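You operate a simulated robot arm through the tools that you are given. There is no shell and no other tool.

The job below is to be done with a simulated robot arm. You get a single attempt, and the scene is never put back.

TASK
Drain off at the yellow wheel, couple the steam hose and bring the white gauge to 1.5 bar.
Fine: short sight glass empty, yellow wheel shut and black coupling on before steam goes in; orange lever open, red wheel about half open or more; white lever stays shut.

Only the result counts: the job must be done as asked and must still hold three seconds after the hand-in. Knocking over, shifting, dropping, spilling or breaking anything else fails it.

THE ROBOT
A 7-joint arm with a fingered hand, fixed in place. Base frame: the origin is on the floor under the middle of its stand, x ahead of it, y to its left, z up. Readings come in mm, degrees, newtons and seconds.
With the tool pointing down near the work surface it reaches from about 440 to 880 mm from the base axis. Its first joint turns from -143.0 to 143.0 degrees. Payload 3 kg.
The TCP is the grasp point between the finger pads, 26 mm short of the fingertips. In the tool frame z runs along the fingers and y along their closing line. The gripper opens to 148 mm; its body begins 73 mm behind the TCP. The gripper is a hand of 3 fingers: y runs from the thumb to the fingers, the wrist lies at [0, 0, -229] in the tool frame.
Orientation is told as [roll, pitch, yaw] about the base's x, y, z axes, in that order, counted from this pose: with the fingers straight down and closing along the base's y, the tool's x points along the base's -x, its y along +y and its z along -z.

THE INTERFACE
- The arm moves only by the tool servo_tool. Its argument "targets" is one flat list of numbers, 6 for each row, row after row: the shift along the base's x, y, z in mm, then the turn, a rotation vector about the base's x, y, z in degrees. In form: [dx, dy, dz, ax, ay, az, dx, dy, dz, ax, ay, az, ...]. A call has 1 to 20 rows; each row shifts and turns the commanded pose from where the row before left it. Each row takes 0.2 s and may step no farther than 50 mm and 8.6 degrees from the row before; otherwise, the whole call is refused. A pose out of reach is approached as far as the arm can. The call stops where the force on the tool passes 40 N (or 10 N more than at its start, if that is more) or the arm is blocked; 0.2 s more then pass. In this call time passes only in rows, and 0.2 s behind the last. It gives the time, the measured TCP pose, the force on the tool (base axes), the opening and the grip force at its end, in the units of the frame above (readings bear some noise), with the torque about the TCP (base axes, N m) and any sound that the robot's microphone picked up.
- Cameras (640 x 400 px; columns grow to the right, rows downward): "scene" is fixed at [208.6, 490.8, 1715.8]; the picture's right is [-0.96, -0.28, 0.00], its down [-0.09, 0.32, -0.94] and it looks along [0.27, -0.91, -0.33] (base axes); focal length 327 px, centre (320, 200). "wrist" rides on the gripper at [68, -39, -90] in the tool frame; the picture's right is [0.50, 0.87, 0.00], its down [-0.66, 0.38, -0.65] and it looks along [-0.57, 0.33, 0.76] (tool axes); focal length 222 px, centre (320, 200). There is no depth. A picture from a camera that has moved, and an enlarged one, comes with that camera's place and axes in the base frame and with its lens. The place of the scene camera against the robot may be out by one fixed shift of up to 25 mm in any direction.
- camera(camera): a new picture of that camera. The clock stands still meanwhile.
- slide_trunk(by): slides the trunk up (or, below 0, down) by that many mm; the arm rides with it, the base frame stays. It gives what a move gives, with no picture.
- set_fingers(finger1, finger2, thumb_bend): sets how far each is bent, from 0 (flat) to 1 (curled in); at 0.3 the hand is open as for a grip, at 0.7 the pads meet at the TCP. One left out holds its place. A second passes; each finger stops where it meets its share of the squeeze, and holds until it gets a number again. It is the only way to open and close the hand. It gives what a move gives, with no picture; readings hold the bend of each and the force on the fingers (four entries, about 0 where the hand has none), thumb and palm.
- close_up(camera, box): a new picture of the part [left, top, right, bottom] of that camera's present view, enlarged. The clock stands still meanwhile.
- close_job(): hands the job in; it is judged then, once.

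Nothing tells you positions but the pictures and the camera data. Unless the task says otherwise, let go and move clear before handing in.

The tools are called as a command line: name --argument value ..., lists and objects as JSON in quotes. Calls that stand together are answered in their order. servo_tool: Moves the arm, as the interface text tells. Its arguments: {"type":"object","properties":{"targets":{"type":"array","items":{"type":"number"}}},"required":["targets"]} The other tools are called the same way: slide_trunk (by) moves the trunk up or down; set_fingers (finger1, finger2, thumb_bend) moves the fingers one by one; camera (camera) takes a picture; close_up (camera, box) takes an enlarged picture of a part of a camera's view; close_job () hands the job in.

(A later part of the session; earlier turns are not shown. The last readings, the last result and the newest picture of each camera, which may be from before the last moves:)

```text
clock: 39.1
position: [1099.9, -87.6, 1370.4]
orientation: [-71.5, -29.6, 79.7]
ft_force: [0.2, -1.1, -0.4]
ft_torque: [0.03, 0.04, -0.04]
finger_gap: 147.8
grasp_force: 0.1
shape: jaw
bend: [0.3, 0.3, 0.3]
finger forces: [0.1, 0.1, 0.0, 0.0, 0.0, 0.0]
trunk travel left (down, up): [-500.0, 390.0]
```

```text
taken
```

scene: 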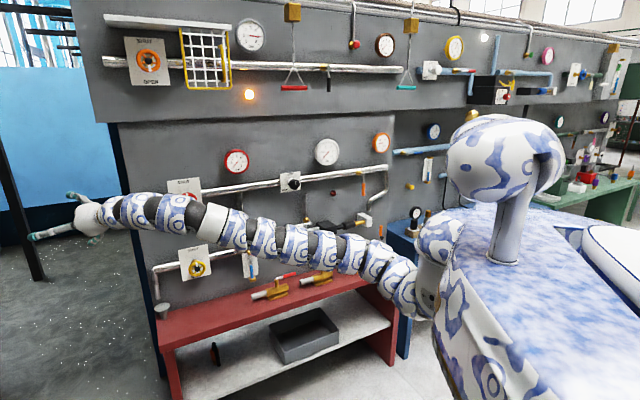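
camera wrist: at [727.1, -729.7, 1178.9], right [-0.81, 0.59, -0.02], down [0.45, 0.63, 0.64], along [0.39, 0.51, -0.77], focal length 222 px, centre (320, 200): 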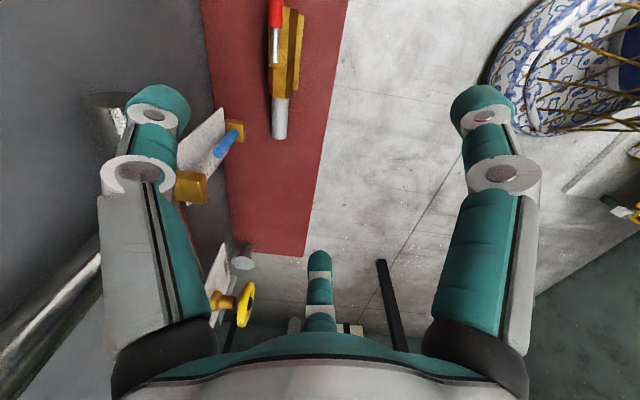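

The hand now points along +x with a slight downward angle. Next I'll level it and yaw it about 45° to face the wall, pivoting about the wrist in open space in front of the left end of the panel.

servo_tool --targets '[3, 0, 0, 0, -5.4, 0, 3, 0, 0, 0, -5.4, 0, 3, 0, 0, 0, -5.2, 0, -1.5, -22.6, 0, 0, 0, -5.66, -3.7, -22.2, 0, 0, 0, -5.66, -5.9, -22, 0, 0, 0, -5.66, -7.9, -20.9, 0, 0, 0, -5.66, -10.1, -20.4, 0, 0, 0, -5.66, -12.1, -19.3, 0, 0, 0, -5.66, -13.7, -17.7, 0, 0, 0, -5.66, -15.6, -16.6, 0, 0, 0, -5.66]'

camera --camera "scene"

camera --camera "wrist"

```text
clock: 41.5
position: [1039.0, -250.5, 1369.7]
orientation: [-89.9, -31.1, 43.9]
ft_force: [0.2, -0.4, -0.4]
ft_torque: [0.02, 0.0, -0.03]
finger_gap: 148.0
grasp_force: 0.2
shape: jaw
bend: [0.3, 0.3, 0.3]
finger forces: [0.0, 0.1, 0.1, 0.0, 0.1, 0.1]
trunk travel left (down, up): [-500.0, 390.0]
```

```text
taken
```

scene: 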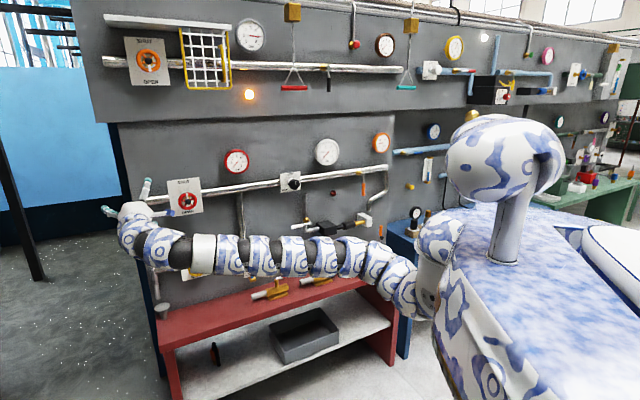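

```text
taken
camera wrist: at [919.9, -239.4, 1369.2], right [0.01, 0.02, -1.0], down [0.09, 1.0, 0.02], along [1.0, -0.09, 0.01], focal length 222 px, centre (320, 200)
```

wrist: 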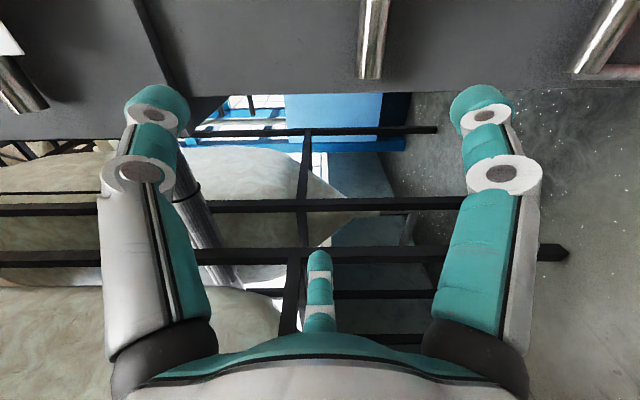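

The hand faces the wall with the arm relaxed. I'll roll it about its own axis so the wrist camera sits on top and looks at the wall, then lower the trunk toward the yellow wheel's height.

servo_tool --targets '[0, 0, 0, -5.68, 5.9, 0, 0, 0, 0, -5.68, 5.9, 0, 0, 0, 0, -5.68, 5.9, 0, 0, 0, 0, -5.68, 5.9, 0, 0, 0, 0, -5.68, 5.9, 0, 0, 0, 0, -5.68, 5.9, 0, 0, 0, 0, -5.68, 5.9, 0, 0, 0, 0, -5.68, 5.9, 0, 0, 0, 0, -5.68, 5.9, 0, 0, 0, 0, -5.68, 5.9, 0, 0, 0, 0, -5.68, 5.9, 0]'

camera --camera "wrist"

```text
clock: 43.9
position: [1037.4, -249.4, 1370.0]
orientation: [-90.0, 59.1, 43.9]
ft_force: [-0.6, -0.2, 0.2]
ft_torque: [-0.04, 0.0, -0.01]
finger_gap: 148.0
grasp_force: 0.2
shape: jaw
bend: [0.3, 0.3, 0.3]
finger forces: [0.0, 0.1, 0.0, 0.0, 0.0, 0.1]
trunk travel left (down, up): [-500.0, 390.0]
```

```text
taken
camera wrist: at [975.5, -185.6, 1448.6], right [-0.72, -0.69, -0.02], down [-0.44, 0.48, -0.76], along [0.53, -0.54, -0.65], focal length 222 px, centre (320, 200)
```

wrist: 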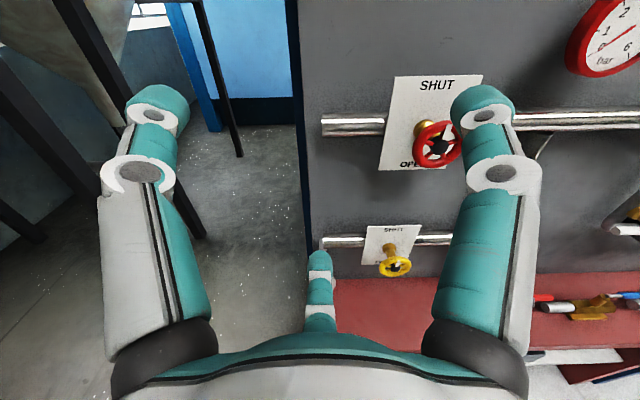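

The camera on top now shows the red and yellow wheels clearly. I'll lower the trunk and take another view, to triangulate the yellow wheel.

slide_trunk --by -250

camera --camera "wrist"

camera --camera "scene"

```text
clock: 46.5
position: [1038.1, -249.7, 1119.7]
orientation: [-89.9, 58.9, 43.9]
ft_force: [0.4, 0.5, -0.3]
ft_torque: [-0.01, -0.01, -0.01]
finger_gap: 147.9
grasp_force: 0.0
shape: jaw
bend: [0.3, 0.3, 0.3]
finger forces: [0.0, 0.0, 0.1, 0.0, 0.0, 0.1]
trunk travel left (down, up): [-250.0, 640.0]
```

```text
taken
camera wrist: at [975.3, -185.7, 1198.7], right [-0.72, -0.69, -0.02], down [-0.44, 0.48, -0.76], along [0.53, -0.54, -0.65], focal length 222 px, centre (320, 200)
```

wrist: 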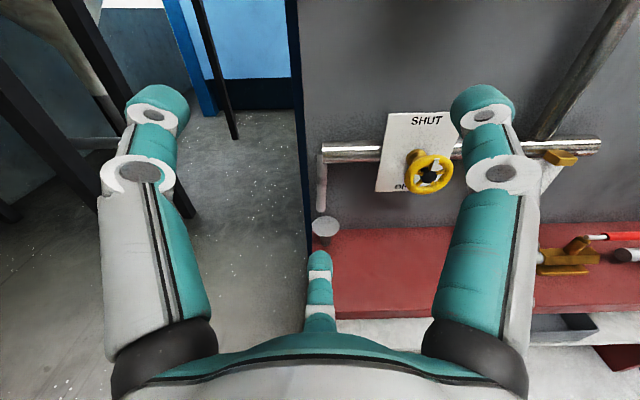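

```text
taken
```

scene: 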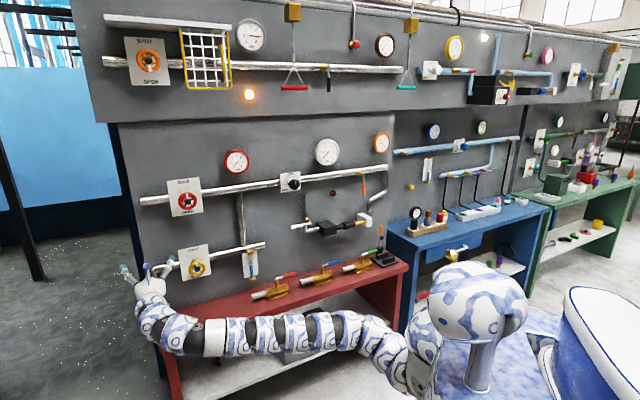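

Triangulating gives the yellow wheel's hub at about [1054, −500, 1006] and the red one directly above, near z = 1304. I'll zoom in to check the wall's exact direction and the wheel details.

close_up --camera "wrist" --box '[310, 90, 630, 290]'

close_up --camera "scene" --box '[140, 230, 280, 318]'

close_up --camera "scene" --box '[290, 170, 410, 245]'

close_up --camera "scene" --box '[370, 110, 570, 235]'

```text
2.00 times, centred on (470, 190) of wrist
camera zoom: at [975.3, -185.7, 1198.7], right [-0.72, -0.69, -0.02], down [-0.44, 0.48, -0.76], along [0.53, -0.54, -0.65], focal length 444 px, centre (20, 220)
```

zoom: 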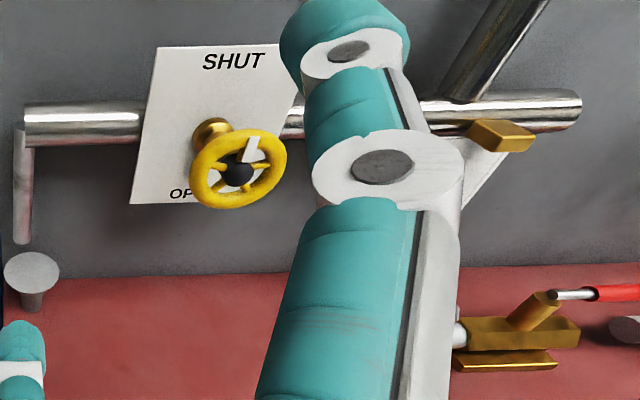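

```text
4.55 times, centred on (210, 274) of scene
camera zoom: at [208.6, 490.8, 1715.8], right [-0.96, -0.28, 0.0], down [-0.09, 0.32, -0.94], along [0.27, -0.91, -0.33], focal length 1485 px, centre (820, -136)
```

zoom: 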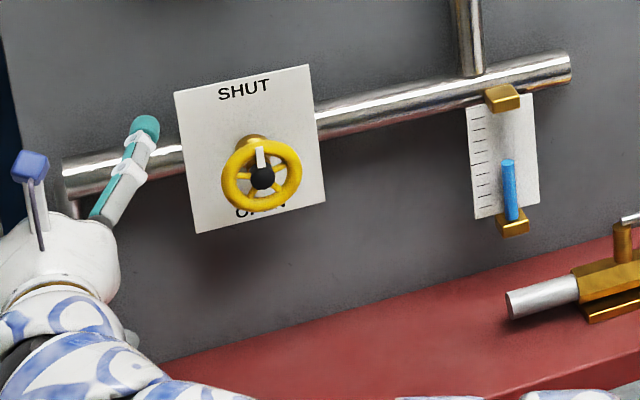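

```text
5.33 times, centred on (350, 208) of scene
camera zoom: at [208.6, 490.8, 1715.8], right [-0.96, -0.28, 0.0], down [-0.09, 0.32, -0.94], along [0.27, -0.91, -0.33], focal length 1742 px, centre (160, 160)
```

zoom: 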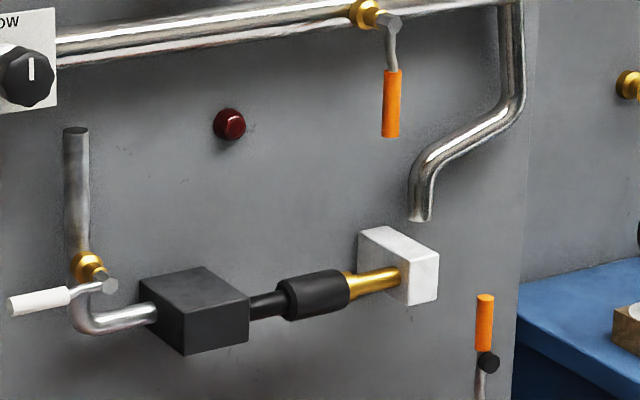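

```text
3.20 times, centred on (470, 172) of scene
camera zoom: at [208.6, 490.8, 1715.8], right [-0.96, -0.28, 0.0], down [-0.09, 0.32, -0.94], along [0.27, -0.91, -0.33], focal length 1045 px, centre (-160, 288)
```

zoom: 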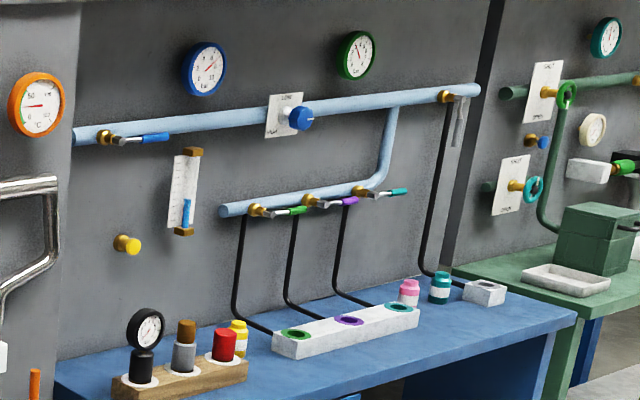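

The yellow wheel is about 73 mm across and stands about 60 mm off its plate, with its white mark pointing to SHUT. I'll move the hand to 70 mm in front of it for a closer look.

servo_tool --targets '[-6.5, -40, -22.8, 0, 0, 0, -6.5, -40, -22.8, 0, 0, 0, -6.5, -40, -22.8, 0, 0, 0, -6.5, -40, -22.8, 0, 0, 0, -6.5, -40, -22.8, 0, 0, 0]'

camera --camera "wrist"

close_up --camera "wrist" --box '[220, 50, 460, 200]'

```text
clock: 47.7
position: [1026.6, -449.4, 1003.0]
orientation: [-90.0, 58.7, 43.8]
ft_force: [0.6, -0.1, -0.7]
ft_torque: [0.02, -0.05, -0.02]
finger_gap: 148.0
grasp_force: 0.0
shape: jaw
bend: [0.3, 0.3, 0.3]
finger forces: [0.1, 0.0, 0.1, 0.0, 0.0, 0.1]
out of reach, approached as far as the arm can: row 3, 4, 5
trunk travel left (down, up): [-250.0, 640.0]
```

```text
taken
camera wrist: at [963.2, -385.4, 1082.5], right [-0.72, -0.69, -0.02], down [-0.44, 0.48, -0.76], along [0.53, -0.54, -0.65], focal length 222 px, centre (320, 200)
```

wrist: 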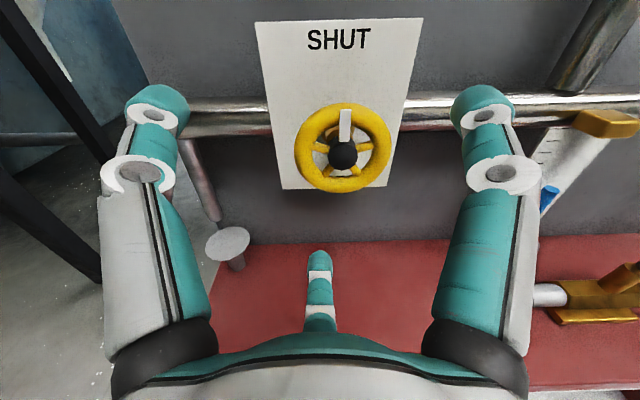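

```text
2.67 times, centred on (340, 125) of wrist
camera zoom: at [963.2, -385.4, 1082.5], right [-0.72, -0.69, -0.02], down [-0.44, 0.48, -0.76], along [0.53, -0.54, -0.65], focal length 592 px, centre (267, 400)
```

zoom: 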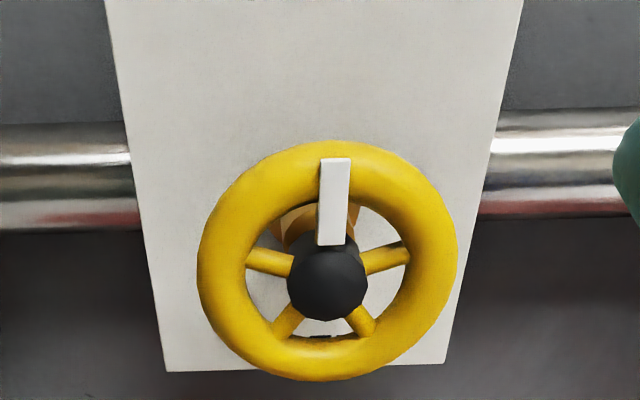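

The refined wheel centre is about [1051, −499.5, 1007.5], some 17 mm to the side of my axis and 53 mm ahead. Before gripping, I'll test how far the hand can roll counter-clockwise, as that is the usual opening direction.

servo_tool --targets '[0, 0, 0, -5.67, 5.92, 0, 0, 0, 0, -5.67, 5.92, 0, 0, 0, 0, -5.67, 5.92, 0, 0, 0, 0, -5.67, 5.92, 0, 0, 0, 0, -5.67, 5.92, 0, 0, 0, 0, -5.67, 5.92, 0]'

```text
clock: 49.1
position: [1080.8, -457.8, 959.0]
orientation: [90.7, 77.4, -135.6]
ft_force: [-0.8, 0.1, -0.5]
ft_torque: [0.03, -0.03, -0.05]
finger_gap: 148.3
grasp_force: 0.1
shape: jaw
bend: [0.3, 0.3, 0.3]
finger forces: [0.1, 0.1, 0.0, 0.1, 0.0, 0.0]
out of reach, approached as far as the arm can: row 1, 2, 3, 4, 5, 6
trunk travel left (down, up): [-250.0, 640.0]
```

The roll worked but the hand drifted at this too-close standoff. I'll roll back and return to the earlier position, aligned on the wheel's axis.

servo_tool --targets '[-9, 1.5, 7.5, 4.16, -4.34, 0, -9, 1.5, 7.5, 4.16, -4.34, 0, -9, 1.5, 7.5, 4.16, -4.34, 0, -9, 1.5, 7.5, 4.16, -4.34, 0, -9, 1.5, 7.5, 4.16, -4.34, 0, -5, 1, 7, 4.16, -4.34, 0, 0, 0, 0, 4.16, -4.34, 0]'

camera --camera "wrist"

```text
clock: 50.7
position: [1046.0, -451.5, 1004.6]
orientation: [-90.2, 60.3, 43.4]
ft_force: [-0.3, 0.6, -0.9]
ft_torque: [-0.01, 0.0, 0.01]
finger_gap: 148.0
grasp_force: 0.1
shape: jaw
bend: [0.3, 0.3, 0.3]
finger forces: [0.0, 0.0, 0.0, 0.0, 0.0, 0.1]
out of reach, approached as far as the arm can: row 4, 5
trunk travel left (down, up): [-250.0, 640.0]
```

```text
taken
camera wrist: at [984.7, -385.3, 1083.3], right [-0.72, -0.69, 0.01], down [-0.45, 0.47, -0.76], along [0.52, -0.55, -0.65], focal length 222 px, centre (320, 200)
```

wrist: 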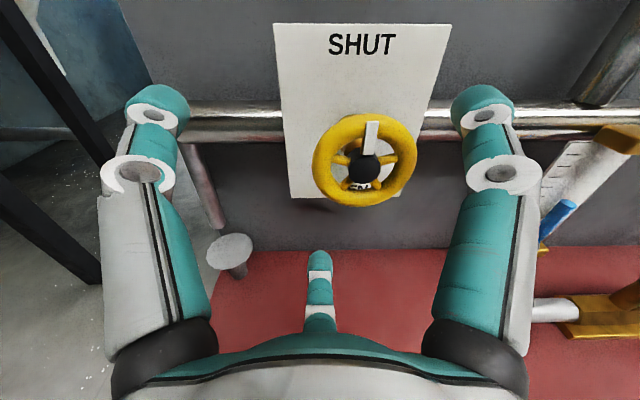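

I'm now about 30 mm off to one side and 38 mm short of the wheel. I'll slide sideways first to get on the axis, then check.

servo_tool --targets '[-11, -10.5, 1.5, 0, 0, 0, -11, -10.5, 1.5, 0, 0, 0]'

camera --camera "wrist"

```text
clock: 51.3
position: [1026.5, -472.8, 1006.0]
orientation: [-90.1, 60.3, 43.3]
ft_force: [1.2, 0.1, 0.9]
ft_torque: [0.02, 0.0, 0.03]
finger_gap: 148.1
grasp_force: 0.1
shape: jaw
bend: [0.3, 0.3, 0.3]
finger forces: [0.0, 0.1, 0.0, 0.0, 0.0, 0.1]
trunk travel left (down, up): [-250.0, 640.0]
```

```text
taken
camera wrist: at [964.3, -406.3, 1085.0], right [-0.73, -0.69, 0.01], down [-0.45, 0.47, -0.76], along [0.52, -0.55, -0.65], focal length 222 px, centre (320, 200)
```

wrist: 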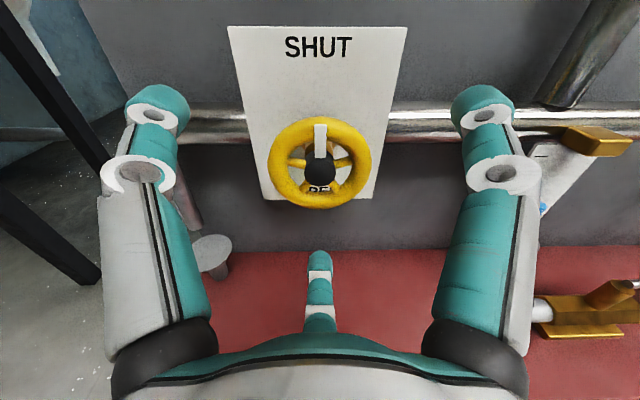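

The wheel is now centred ahead of the hand. I'll advance about 37 mm so the finger pads sit around the rim.

servo_tool --targets '[9, -9.2, 0.7, 0, 0, 0, 9, -9.2, 0.7, 0, 0, 0, 8.5, -9, 0.5, 0, 0, 0]'

camera --camera "wrist"

```text
clock: 52.1
position: [1050.7, -500.4, 984.7]
orientation: [-86.3, 59.9, 46.9]
ft_force: [-0.2, -0.8, 3.4]
ft_torque: [0.29, 0.23, 0.04]
finger_gap: 148.0
grasp_force: 0.1
shape: jaw
bend: [0.3, 0.3, 0.3]
finger forces: [0.0, 0.0, 0.1, 0.0, 0.0, 0.1]
trunk travel left (down, up): [-250.0, 640.0]
```

```text
taken
camera wrist: at [989.9, -437.3, 1066.4], right [-0.72, -0.69, 0.0], down [-0.47, 0.49, -0.73], along [0.51, -0.53, -0.68], focal length 222 px, centre (320, 200)
```

wrist: 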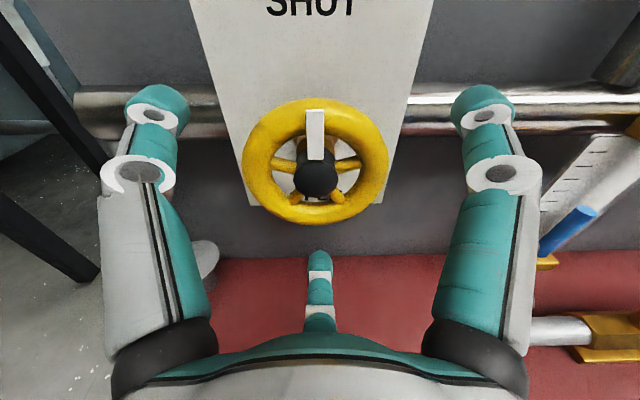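

The hand ended about 23 mm low with a small torque reading. I'll let it settle and look again before I do anything else.

servo_tool --targets '[0, 0, 0, 0, 0, 0]'

camera --camera "scene"

close_up --camera "scene" --box '[120, 220, 440, 400]'

```text
clock: 52.5
position: [1050.9, -498.1, 1009.8]
orientation: [-90.2, 60.4, 43.5]
ft_force: [0.0, -0.1, -1.1]
ft_torque: [0.02, -0.02, 0.02]
finger_gap: 148.2
grasp_force: 0.0
shape: jaw
bend: [0.3, 0.3, 0.3]
finger forces: [0.0, 0.1, 0.0, 0.1, 0.0, 0.1]
trunk travel left (down, up): [-250.0, 640.0]
```

```text
taken
```

scene: 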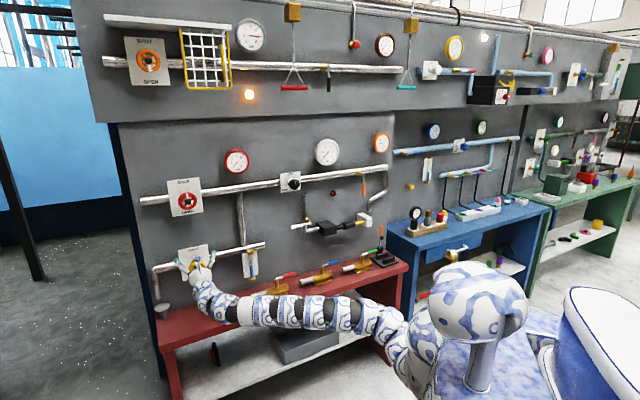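

```text
2.00 times, centred on (280, 310) of scene
camera zoom: at [208.6, 490.8, 1715.8], right [-0.96, -0.28, 0.0], down [-0.09, 0.32, -0.94], along [0.27, -0.91, -0.33], focal length 653 px, centre (400, -20)
```

zoom: 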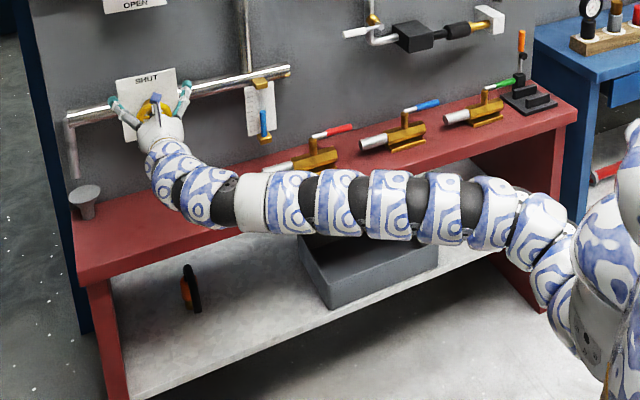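

It settled exactly at the wheel: [1051, −498, 1010], square to the wall. One check from the wrist camera before closing.

camera --camera "wrist"

```text
taken
camera wrist: at [988.6, -432.7, 1088.8], right [-0.72, -0.69, 0.01], down [-0.45, 0.47, -0.76], along [0.52, -0.55, -0.65], focal length 222 px, centre (320, 200)
```

wrist: 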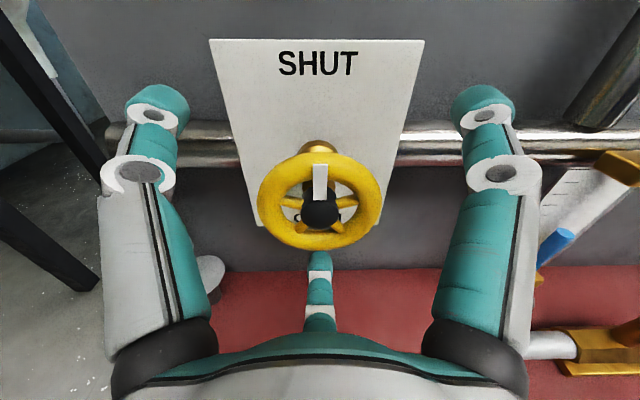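

The rim is centred exactly at the grasp point. Closing all three fingers on the rim.

set_fingers --finger1 0.6 --finger2 0.6 --thumb_bend 0.6

camera --camera "wrist"

```text
clock: 53.5
position: [1051.9, -498.7, 1008.4]
orientation: [-90.0, 60.3, 43.7]
ft_force: [2.1, -0.4, -8.0]
ft_torque: [0.07, 0.03, 0.01]
finger_gap: 39.5
grasp_force: 8.9
shape: fingers
bend: [0.57, 0.5, 0.57]
finger forces: [2.2, 11.0, 0.1, 0.1, 5.0, 0.0]
trunk travel left (down, up): [-250.0, 640.0]
```

```text
taken
camera wrist: at [989.9, -433.1, 1086.9], right [-0.72, -0.69, 0.01], down [-0.46, 0.47, -0.76], along [0.52, -0.55, -0.65], focal length 222 px, centre (320, 200)
```

wrist: 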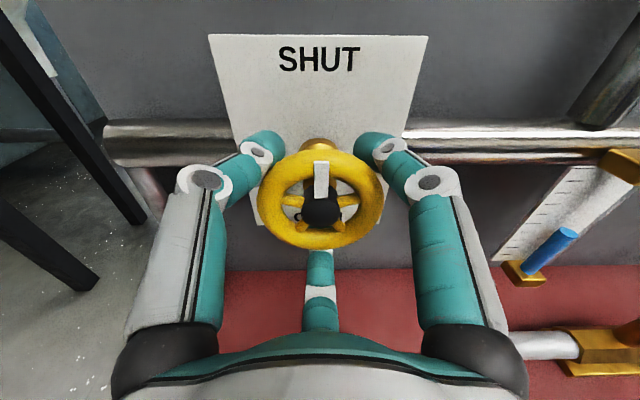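

The three fingers hold the rim. I'll turn it counter-clockwise about 20° and check the mark.

servo_tool --targets '[0, 0, -1, -3.46, 3.6, 0, 0, 0, -1, -3.46, 3.6, 0, 0, 0, 0, -3.46, 3.6, 0, 0, 0, 0, -3.46, 3.6, 0]'

camera --camera "wrist"

```text
clock: 54.5
position: [1051.1, -499.4, 1006.8]
orientation: [-90.9, 80.4, 43.1]
ft_force: [4.1, 3.0, -1.9]
ft_torque: [0.03, -0.07, 0.09]
finger_gap: 39.8
grasp_force: 9.5
shape: fingers
bend: [0.58, 0.51, 0.57]
finger forces: [2.0, 8.4, 0.1, 0.0, 8.4, 0.0]
trunk travel left (down, up): [-250.0, 640.0]
```

```text
taken
camera wrist: at [1009.4, -414.0, 1080.5], right [-0.68, -0.65, 0.35], down [-0.64, 0.29, -0.71], along [0.36, -0.71, -0.61], focal length 222 px, centre (320, 200)
```

wrist: 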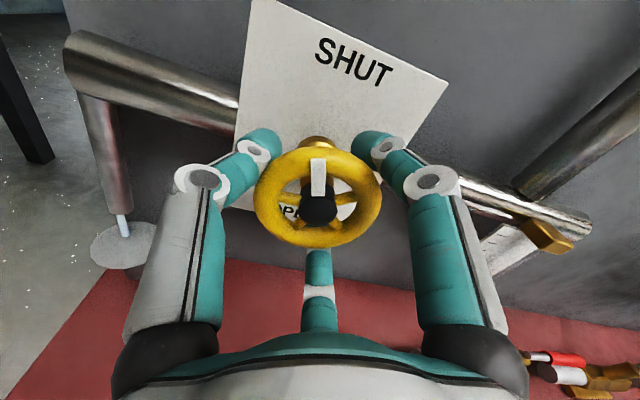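

The wheel turns with the hand and water is already running from the drain spout into the funnel. I'll open it further to speed up draining.

servo_tool --targets '[0, 0, 0, -3.46, 3.6, 0, 0, 0, 0, -3.46, 3.6, 0, 0, 0, 0, -3.46, 3.6, 0, 0, 0, 0, -3.46, 3.6, 0, 0, 0, 0, -3.46, 3.6, 0, 0, 0, 0, -3.46, 3.6, 0, 0, 0, 0, -3.46, 3.6, 0, 0, 0, 0, -3.46, 3.6, 0]'

close_up --camera "scene" --box '[140, 230, 280, 318]'

camera --camera "wrist"

```text
clock: 55.8
position: [1075.5, -502.7, 983.1]
orientation: [95.3, 78.6, -130.9]
ft_force: [-12.7, 8.6, 26.2]
ft_torque: [-0.37, 0.06, -0.2]
finger_gap: 54.1
grasp_force: 13.4
shape: fingers
bend: [0.42, 0.6, 0.6]
finger forces: [27.1, 0.1, 0.0, 0.0, 0.0, 0.0]
out of reach, approached as far as the arm can: row 3, 4, 5, 6
trunk travel left (down, up): [-250.0, 640.0]
stopped in row 6: the force on the tool passed its limit at 40 N (the readings are from after the stop); the commanded pose is now the measured one
```

```text
4.55 times, centred on (210, 274) of scene
camera zoom: at [208.6, 490.8, 1715.8], right [-0.96, -0.28, 0.0], down [-0.09, 0.32, -0.94], along [0.27, -0.91, -0.33], focal length 1485 px, centre (820, -136)
```

zoom: 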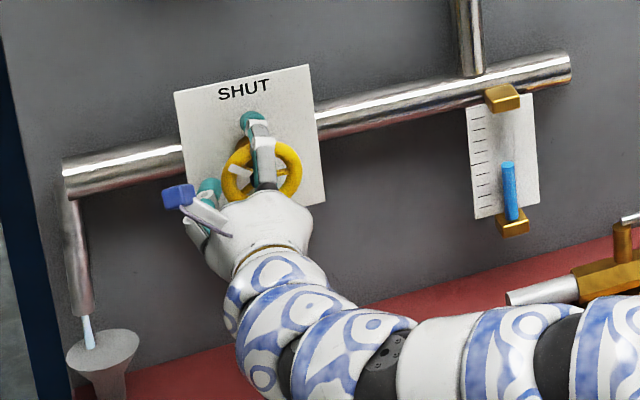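

```text
taken
camera wrist: at [1049.0, -401.2, 1040.5], right [-0.55, -0.51, 0.66], down [-0.81, 0.12, -0.58], along [0.22, -0.85, -0.48], focal length 222 px, centre (320, 200)
```

wrist: 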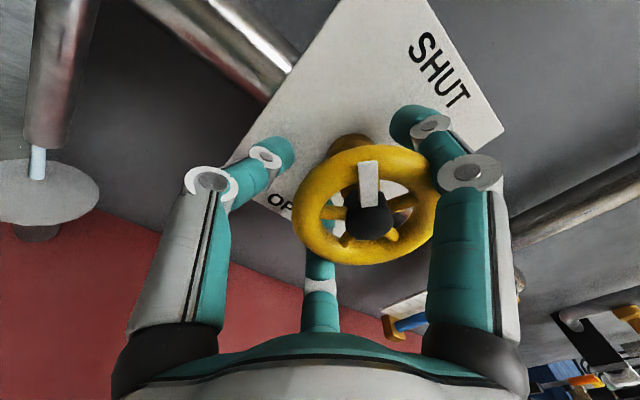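

The roll hit the arm's limit and one finger pressed hard, but the wheel is at about 40° and a good stream is running. I'll release the grip right away and let it drain.

set_fingers --finger1 0.3 --finger2 0.3 --thumb_bend 0.3

camera --camera "wrist"

close_up --camera "scene" --box '[140, 230, 280, 318]'

```text
clock: 56.8
position: [1076.9, -506.0, 974.0]
orientation: [92.3, 78.6, -133.9]
ft_force: [-1.6, 2.7, 0.7]
ft_torque: [-0.11, -0.04, -0.09]
finger_gap: 128.3
grasp_force: 1.4
shape: fingers
bend: [0.28, 0.3, 0.3]
finger forces: [1.9, 0.0, 0.0, 0.1, 0.0, 0.1]
trunk travel left (down, up): [-250.0, 640.0]
```

```text
taken
camera wrist: at [1051.6, -404.7, 1032.5], right [-0.55, -0.52, 0.66], down [-0.81, 0.12, -0.57], along [0.21, -0.85, -0.48], focal length 222 px, centre (320, 200)
```

wrist: 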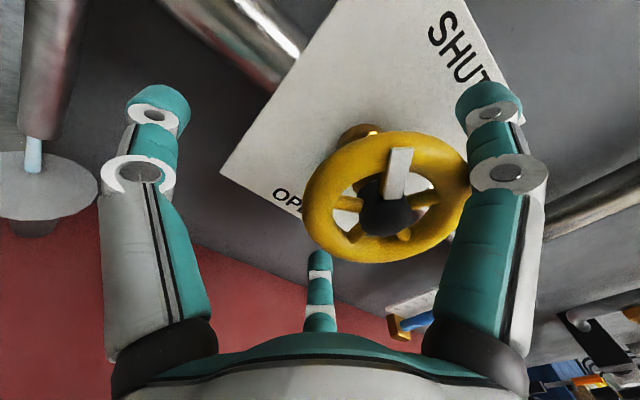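

```text
4.55 times, centred on (210, 274) of scene
camera zoom: at [208.6, 490.8, 1715.8], right [-0.96, -0.28, 0.0], down [-0.09, 0.32, -0.94], along [0.27, -0.91, -0.33], focal length 1485 px, centre (820, -136)
```

zoom: 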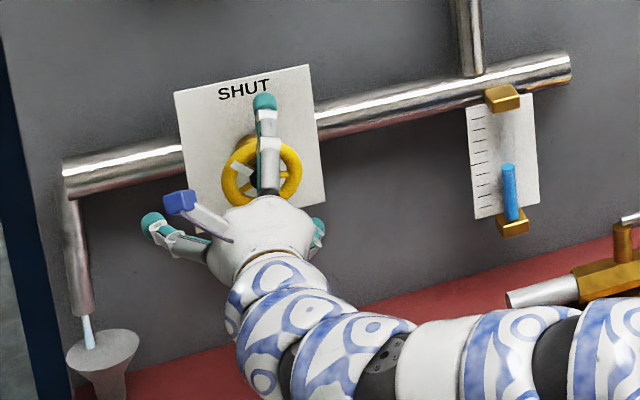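

Draining continues and the level in the glass is slowly falling. I'll back the hand off the wheel: recentre and roll back toward the comfortable angle.

servo_tool --targets '[-9, 3, 12, 3.6, -3.75, 0, -9, 3, 12, 3.6, -3.75, 0, -8, 2, 10, 3.6, -3.75, 0, 0, 0, 0, 3.6, -3.75, 0, 0, 0, 0, 3.6, -3.75, 0, 0, 0, 0, 3.6, -3.75, 0, 0, 0, 0, 3.6, -3.75, 0, 0, 0, 0, 3.6, -3.75, 0]'

servo_tool --targets '[0, 0, 0, 0, 0, 0]'

camera --camera "wrist"

close_up --camera "scene" --box '[140, 230, 280, 318]'

```text
clock: 58.5
position: [1051.8, -498.2, 1007.7]
orientation: [-90.6, 59.7, 43.1]
ft_force: [0.4, -0.6, -0.2]
ft_torque: [0.02, -0.01, 0.0]
finger_gap: 127.1
grasp_force: 0.0
shape: fingers
bend: [0.3, 0.3, 0.3]
finger forces: [0.1, 0.0, 0.0, 0.0, 0.0, 0.0]
trunk travel left (down, up): [-250.0, 640.0]
```

```text
clock: 59.0
position: [1052.0, -498.6, 1007.2]
orientation: [-90.6, 59.8, 43.1]
ft_force: [0.3, -0.2, 0.4]
ft_torque: [0.01, -0.01, 0.06]
finger_gap: 126.9
grasp_force: 0.1
shape: fingers
bend: [0.3, 0.3, 0.3]
finger forces: [0.0, 0.0, 0.1, 0.0, 0.0, 0.0]
trunk travel left (down, up): [-250.0, 640.0]
```

```text
taken
camera wrist: at [988.8, -432.4, 1086.2], right [-0.73, -0.69, 0.0], down [-0.45, 0.47, -0.76], along [0.53, -0.55, -0.65], focal length 222 px, centre (320, 200)
```

wrist: 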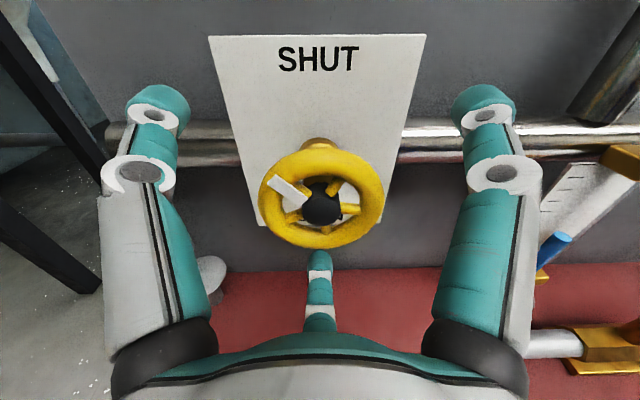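

```text
4.55 times, centred on (210, 274) of scene
camera zoom: at [208.6, 490.8, 1715.8], right [-0.96, -0.28, 0.0], down [-0.09, 0.32, -0.94], along [0.27, -0.91, -0.33], focal length 1485 px, centre (820, -136)
```

zoom: 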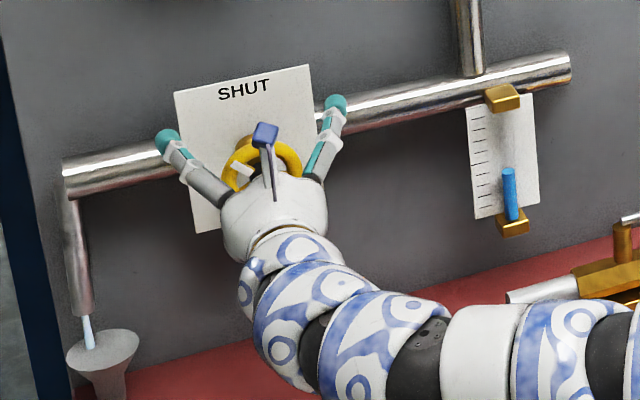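

The wheel is about 55° open and water is flowing well; the glass is about a fifth lower. I'll wait here until it empties.

servo_tool --targets '[0, 0, 0, 0, 0, 0, 0, 0, 0, 0, 0, 0, 0, 0, 0, 0, 0, 0, 0, 0, 0, 0, 0, 0, 0, 0, 0, 0, 0, 0, 0, 0, 0, 0, 0, 0, 0, 0, 0, 0, 0, 0, 0, 0, 0, 0, 0, 0, 0, 0, 0, 0, 0, 0, 0, 0, 0, 0, 0, 0, 0, 0, 0, 0, 0, 0, 0, 0, 0, 0, 0, 0, 0, 0, 0, 0, 0, 0, 0, 0, 0, 0, 0, 0, 0, 0, 0, 0, 0, 0, 0, 0, 0, 0, 0, 0, 0, 0, 0, 0, 0, 0, 0, 0, 0, 0, 0, 0, 0, 0, 0, 0, 0, 0, 0, 0, 0, 0, 0, 0]'

servo_tool --targets '[0, 0, 0, 0, 0, 0, 0, 0, 0, 0, 0, 0, 0, 0, 0, 0, 0, 0, 0, 0, 0, 0, 0, 0, 0, 0, 0, 0, 0, 0, 0, 0, 0, 0, 0, 0, 0, 0, 0, 0, 0, 0, 0, 0, 0, 0, 0, 0, 0, 0, 0, 0, 0, 0, 0, 0, 0, 0, 0, 0, 0, 0, 0, 0, 0, 0, 0, 0, 0, 0, 0, 0, 0, 0, 0, 0, 0, 0, 0, 0, 0, 0, 0, 0, 0, 0, 0, 0, 0, 0, 0, 0, 0, 0, 0, 0, 0, 0, 0, 0, 0, 0, 0, 0, 0, 0, 0, 0, 0, 0, 0, 0, 0, 0, 0, 0, 0, 0, 0, 0]'

servo_tool --targets '[0, 0, 0, 0, 0, 0, 0, 0, 0, 0, 0, 0, 0, 0, 0, 0, 0, 0, 0, 0, 0, 0, 0, 0, 0, 0, 0, 0, 0, 0, 0, 0, 0, 0, 0, 0, 0, 0, 0, 0, 0, 0, 0, 0, 0, 0, 0, 0, 0, 0, 0, 0, 0, 0, 0, 0, 0, 0, 0, 0, 0, 0, 0, 0, 0, 0, 0, 0, 0, 0, 0, 0, 0, 0, 0, 0, 0, 0, 0, 0, 0, 0, 0, 0, 0, 0, 0, 0, 0, 0, 0, 0, 0, 0, 0, 0, 0, 0, 0, 0, 0, 0, 0, 0, 0, 0, 0, 0, 0, 0, 0, 0, 0, 0, 0, 0, 0, 0, 0, 0]'

close_up --camera "scene" --box '[140, 230, 280, 318]'

```text
clock: 63.1
position: [1051.4, -498.1, 1008.6]
orientation: [-90.7, 59.9, 43.0]
ft_force: [0.5, -0.8, -1.0]
ft_torque: [0.01, 0.01, 0.01]
finger_gap: 127.2
grasp_force: 0.0
shape: fingers
bend: [0.3, 0.3, 0.3]
finger forces: [0.0, 0.0, 0.0, 0.0, 0.1, 0.0]
trunk travel left (down, up): [-250.0, 640.0]
```

```text
clock: 67.3
position: [1052.6, -497.4, 1007.9]
orientation: [-90.5, 59.8, 42.9]
ft_force: [-0.4, 0.1, 0.0]
ft_torque: [0.02, 0.0, -0.01]
finger_gap: 127.1
grasp_force: 0.0
shape: fingers
bend: [0.3, 0.3, 0.3]
finger forces: [0.0, 0.1, 0.1, 0.0, 0.1, 0.0]
trunk travel left (down, up): [-250.0, 640.0]
```

```text
clock: 71.5
position: [1052.0, -499.4, 1007.7]
orientation: [-90.6, 59.7, 43.0]
ft_force: [-0.1, 0.3, 0.1]
ft_torque: [-0.01, 0.01, -0.01]
finger_gap: 127.0
grasp_force: 0.1
shape: fingers
bend: [0.3, 0.3, 0.3]
finger forces: [0.0, 0.0, 0.0, 0.1, 0.0, 0.1]
trunk travel left (down, up): [-250.0, 640.0]
```

```text
4.55 times, centred on (210, 274) of scene
camera zoom: at [208.6, 490.8, 1715.8], right [-0.96, -0.28, 0.0], down [-0.09, 0.32, -0.94], along [0.27, -0.91, -0.33], focal length 1485 px, centre (820, -136)
```

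zoom: 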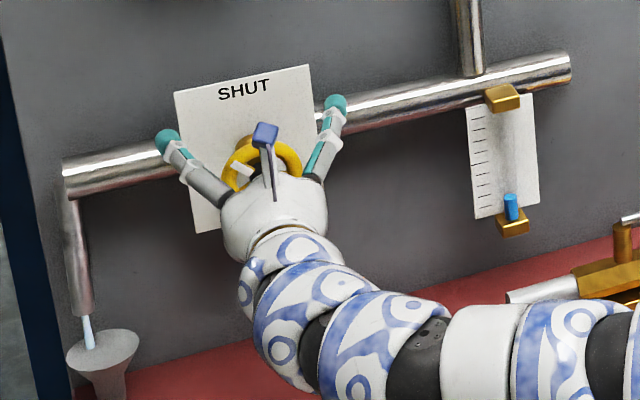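

Most of the water is gone. I'll wait a little longer.

servo_tool --targets '[0, 0, 0, 0, 0, 0, 0, 0, 0, 0, 0, 0, 0, 0, 0, 0, 0, 0, 0, 0, 0, 0, 0, 0, 0, 0, 0, 0, 0, 0, 0, 0, 0, 0, 0, 0, 0, 0, 0, 0, 0, 0, 0, 0, 0, 0, 0, 0, 0, 0, 0, 0, 0, 0, 0, 0, 0, 0, 0, 0, 0, 0, 0, 0, 0, 0, 0, 0, 0, 0, 0, 0, 0, 0, 0, 0, 0, 0, 0, 0, 0, 0, 0, 0, 0, 0, 0, 0, 0, 0, 0, 0, 0, 0, 0, 0, 0, 0, 0, 0, 0, 0, 0, 0, 0, 0, 0, 0, 0, 0, 0, 0, 0, 0, 0, 0, 0, 0, 0, 0]'

servo_tool --targets '[0, 0, 0, 0, 0, 0, 0, 0, 0, 0, 0, 0, 0, 0, 0, 0, 0, 0, 0, 0, 0, 0, 0, 0, 0, 0, 0, 0, 0, 0, 0, 0, 0, 0, 0, 0, 0, 0, 0, 0, 0, 0, 0, 0, 0, 0, 0, 0, 0, 0, 0, 0, 0, 0, 0, 0, 0, 0, 0, 0, 0, 0, 0, 0, 0, 0, 0, 0, 0, 0, 0, 0, 0, 0, 0, 0, 0, 0, 0, 0, 0, 0, 0, 0, 0, 0, 0, 0, 0, 0, 0, 0, 0, 0, 0, 0, 0, 0, 0, 0, 0, 0, 0, 0, 0, 0, 0, 0, 0, 0, 0, 0, 0, 0, 0, 0, 0, 0, 0, 0]'

servo_tool --targets '[0, 0, 0, 0, 0, 0, 0, 0, 0, 0, 0, 0, 0, 0, 0, 0, 0, 0, 0, 0, 0, 0, 0, 0, 0, 0, 0, 0, 0, 0, 0, 0, 0, 0, 0, 0, 0, 0, 0, 0, 0, 0, 0, 0, 0, 0, 0, 0, 0, 0, 0, 0, 0, 0, 0, 0, 0, 0, 0, 0, 0, 0, 0, 0, 0, 0, 0, 0, 0, 0, 0, 0, 0, 0, 0, 0, 0, 0, 0, 0, 0, 0, 0, 0, 0, 0, 0, 0, 0, 0, 0, 0, 0, 0, 0, 0, 0, 0, 0, 0, 0, 0, 0, 0, 0, 0, 0, 0, 0, 0, 0, 0, 0, 0, 0, 0, 0, 0, 0, 0]'

close_up --camera "scene" --box '[140, 230, 280, 318]'

camera --camera "wrist"

```text
clock: 75.8
position: [1051.8, -497.5, 1007.5]
orientation: [-90.6, 59.7, 43.0]
ft_force: [0.1, -0.2, -0.6]
ft_torque: [0.0, -0.01, 0.01]
finger_gap: 127.2
grasp_force: 0.0
shape: fingers
bend: [0.3, 0.3, 0.3]
finger forces: [0.1, 0.0, 0.0, 0.0, 0.0, 0.0]
trunk travel left (down, up): [-250.0, 640.0]
```

```text
clock: 80.0
position: [1051.5, -498.5, 1007.5]
orientation: [-90.6, 59.8, 43.0]
ft_force: [0.1, -0.3, -0.2]
ft_torque: [-0.01, 0.04, 0.02]
finger_gap: 127.2
grasp_force: 0.1
shape: fingers
bend: [0.3, 0.3, 0.3]
finger forces: [0.0, 0.0, 0.0, 0.0, 0.1, 0.0]
trunk travel left (down, up): [-250.0, 640.0]
```

```text
clock: 84.2
position: [1051.2, -498.8, 1008.0]
orientation: [-90.6, 59.8, 43.0]
ft_force: [-0.1, 0.1, -0.5]
ft_torque: [0.01, 0.0, 0.01]
finger_gap: 127.1
grasp_force: 0.1
shape: fingers
bend: [0.3, 0.3, 0.3]
finger forces: [0.0, 0.0, 0.1, 0.1, 0.0, 0.0]
trunk travel left (down, up): [-250.0, 640.0]
```

```text
4.55 times, centred on (210, 274) of scene
camera zoom: at [208.6, 490.8, 1715.8], right [-0.96, -0.28, 0.0], down [-0.09, 0.32, -0.94], along [0.27, -0.91, -0.33], focal length 1485 px, centre (820, -136)
```

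zoom: 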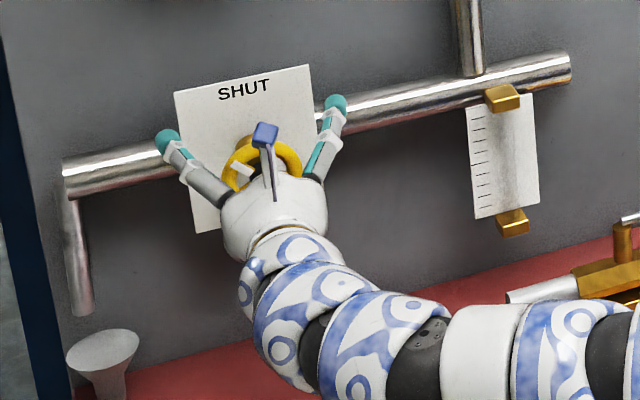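

```text
taken
camera wrist: at [988.8, -432.3, 1086.1], right [-0.73, -0.69, 0.0], down [-0.45, 0.47, -0.76], along [0.52, -0.55, -0.65], focal length 222 px, centre (320, 200)
```

wrist: 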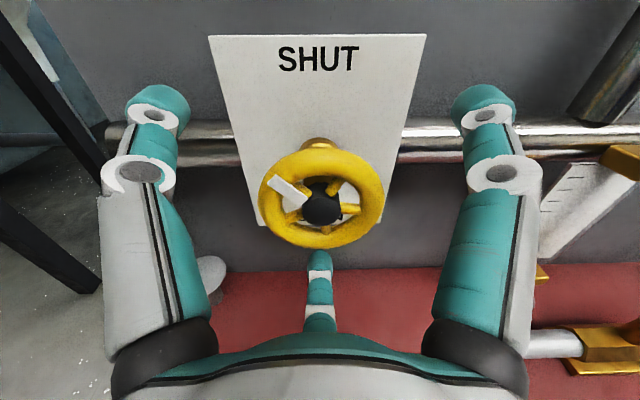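

The sight glass is empty and the flow has stopped. Now I'll grip the wheel again and turn it back clockwise to SHUT.

servo_tool --targets '[0, 0, -2, 0, 0, 0]'

set_fingers --finger1 0.6 --finger2 0.6 --thumb_bend 0.6

servo_tool --targets '[0, 0, 0, 3.46, -3.6, 0, 0, 0, 0, 3.46, -3.6, 0, 0, 0, 0, 3.46, -3.6, 0, 0, 0, 0, 3.46, -3.6, 0, 0, 0, 0, 3.46, -3.6, 0, 0, 0, 0, 3.46, -3.6, 0]'

camera --camera "wrist"

```text
clock: 84.5
position: [1050.5, -498.5, 1005.7]
orientation: [-90.6, 59.9, 42.9]
ft_force: [0.1, -0.4, -0.1]
ft_torque: [0.01, 0.0, 0.01]
finger_gap: 127.2
grasp_force: 0.1
shape: fingers
bend: [0.3, 0.3, 0.3]
finger forces: [0.0, 0.0, 0.0, 0.0, 0.0, 0.1]
trunk travel left (down, up): [-250.0, 640.0]
```

```text
clock: 85.5
position: [1050.9, -498.4, 1005.2]
orientation: [-90.5, 59.8, 43.0]
ft_force: [3.3, 0.3, -2.9]
ft_torque: [0.05, -0.01, -0.01]
finger_gap: 42.6
grasp_force: 9.3
shape: fingers
bend: [0.56, 0.52, 0.57]
finger forces: [3.6, 8.3, 0.1, 0.0, 6.0, 0.1]
trunk travel left (down, up): [-250.0, 640.0]
```

```text
clock: 87.0
position: [1050.9, -498.9, 1004.8]
orientation: [-90.1, 29.8, 43.3]
ft_force: [-1.4, -3.0, -3.2]
ft_torque: [0.0, 0.11, 0.01]
finger_gap: 42.4
grasp_force: 8.2
shape: fingers
bend: [0.55, 0.52, 0.57]
finger forces: [5.3, 6.4, 0.0, 0.0, 5.1, 0.0]
trunk travel left (down, up): [-250.0, 640.0]
```

```text
taken
camera wrist: at [961.0, -459.9, 1073.5], right [-0.63, -0.59, -0.5], down [-0.17, 0.74, -0.65], along [0.76, -0.32, -0.56], focal length 222 px, centre (320, 200)
```

wrist: 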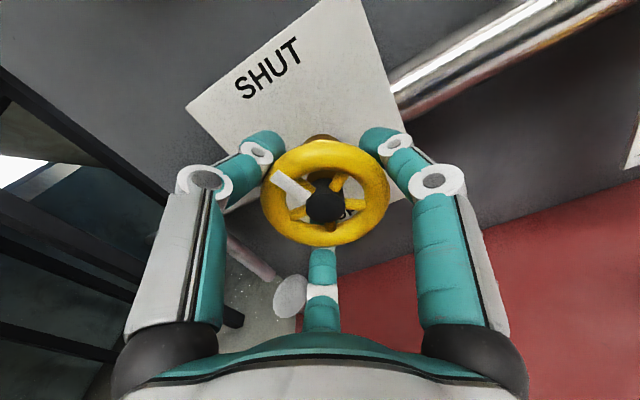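

The wheel follows cleanly. I'll continue clockwise until the mark meets SHUT.

servo_tool --targets '[0, 0, 0, 3.46, -3.6, 0, 0, 0, 0, 3.46, -3.6, 0, 0, 0, 0, 3.46, -3.6, 0, 0, 0, 0, 3.46, -3.6, 0]'

camera --camera "wrist"

```text
clock: 88.0
position: [1050.0, -499.8, 1004.7]
orientation: [-90.0, 9.8, 43.5]
ft_force: [-0.8, -4.6, -3.6]
ft_torque: [-0.13, 0.21, -0.06]
finger_gap: 42.5
grasp_force: 9.0
shape: fingers
bend: [0.54, 0.53, 0.57]
finger forces: [6.6, 5.6, 0.0, 0.1, 5.0, 0.1]
trunk travel left (down, up): [-250.0, 640.0]
```

```text
taken
camera wrist: at [946.2, -474.1, 1056.1], right [-0.47, -0.44, -0.77], down [-0.03, 0.88, -0.48], along [0.88, -0.2, -0.42], focal length 222 px, centre (320, 200)
```

wrist: 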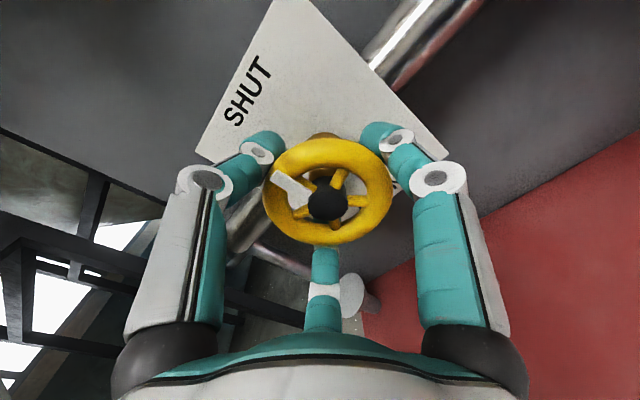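

close_up --camera "scene" --box '[160, 230, 240, 280]'

close_up --camera "wrist" --box '[180, 0, 460, 260]'

```text
8.00 times, centred on (200, 255) of scene
camera zoom: at [208.6, 490.8, 1715.8], right [-0.96, -0.28, 0.0], down [-0.09, 0.32, -0.94], along [0.27, -0.91, -0.33], focal length 2613 px, centre (1280, -240)
```

zoom: 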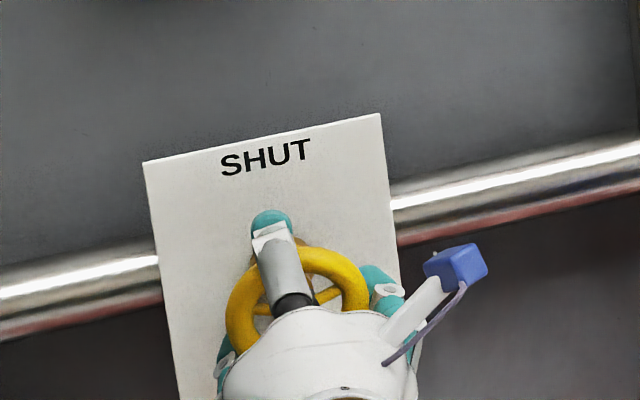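

```text
1.54 times, centred on (320, 130) of wrist
camera zoom: at [946.2, -474.1, 1056.1], right [-0.47, -0.44, -0.77], down [-0.03, 0.88, -0.48], along [0.88, -0.2, -0.42], focal length 342 px, centre (320, 308)
```

zoom: 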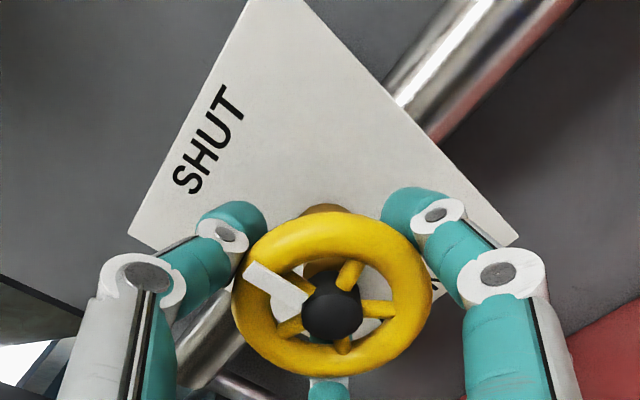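

The mark is still about 15° short of SHUT. I'll turn the rest of the way and press gently into the stop.

servo_tool --targets '[0, 0, 0, 3.46, -3.6, 0, 0, 0, 0, 3.46, -3.6, 0, 0, 0, 0, 3.46, -3.6, 0]'

close_up --camera "wrist" --box '[180, 0, 460, 260]'

```text
clock: 88.8
position: [1051.0, -498.3, 1004.4]
orientation: [-89.9, -5.2, 43.4]
ft_force: [0.7, -6.8, 0.4]
ft_torque: [-0.5, 0.49, -0.08]
finger_gap: 39.1
grasp_force: 9.9
shape: fingers
bend: [0.55, 0.54, 0.57]
finger forces: [8.0, 7.7, 0.0, 0.1, 4.6, 0.0]
trunk travel left (down, up): [-250.0, 640.0]
```

```text
1.54 times, centred on (320, 130) of wrist
camera zoom: at [938.0, -481.8, 1039.5], right [-0.31, -0.29, -0.91], down [0.05, 0.95, -0.32], along [0.95, -0.14, -0.28], focal length 342 px, centre (320, 308)
```

zoom: 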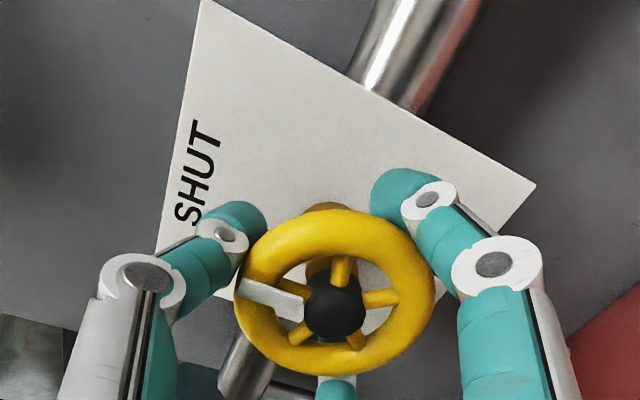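

The torque rose and the wheel seems to have slipped in the fingers, either at its stop or just short of it. I'll open the fingers and roll the hand back to the original viewing angle to compare the mark directly.

set_fingers --finger1 0.3 --finger2 0.3 --thumb_bend 0.3

servo_tool --targets '[0, 0, 2, -5.4, 5.6, 0, 0, 0, 0, -5.4, 5.6, 0, 0, 0, 0, -5.4, 5.6, 0, 0, 0, 0, -5.4, 5.6, 0, 0, 0, 0, -5.4, 5.6, 0, 0, 0, 0, -5.4, 5.6, 0, 0, 0, 0, -5.4, 5.6, 0, 0, 0, 0, -5.4, 5.6, 0]'

close_up --camera "wrist" --box '[200, 60, 440, 260]'

```text
clock: 89.8
position: [1052.2, -498.2, 1005.6]
orientation: [-89.8, -5.1, 43.4]
ft_force: [-0.6, -0.7, -0.5]
ft_torque: [0.01, 0.0, -0.01]
finger_gap: 126.5
grasp_force: 0.1
shape: fingers
bend: [0.3, 0.3, 0.3]
finger forces: [0.0, 0.1, 0.0, 0.0, 0.0, 0.0]
trunk travel left (down, up): [-250.0, 640.0]
```

```text
clock: 91.5
position: [1050.8, -498.9, 1007.7]
orientation: [-90.7, 57.3, 42.9]
ft_force: [-0.1, 0.1, 0.3]
ft_torque: [-0.02, 0.0, -0.01]
finger_gap: 126.4
grasp_force: 0.0
shape: fingers
bend: [0.3, 0.3, 0.3]
finger forces: [0.0, 0.0, 0.0, 0.1, 0.0, 0.0]
trunk travel left (down, up): [-250.0, 640.0]
```

```text
2.00 times, centred on (320, 160) of wrist
camera zoom: at [986.3, -434.5, 1086.0], right [-0.72, -0.69, -0.05], down [-0.42, 0.5, -0.76], along [0.55, -0.53, -0.65], focal length 444 px, centre (320, 280)
```

zoom: 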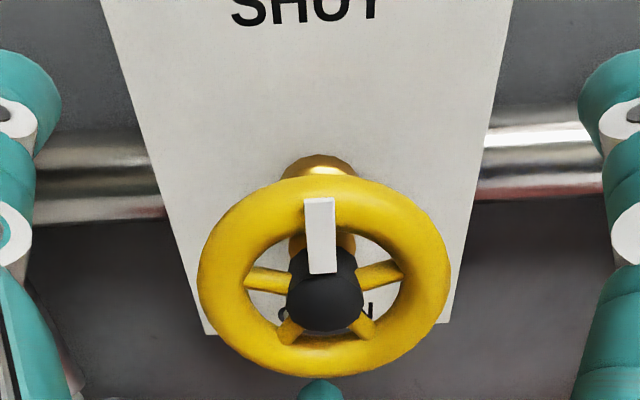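

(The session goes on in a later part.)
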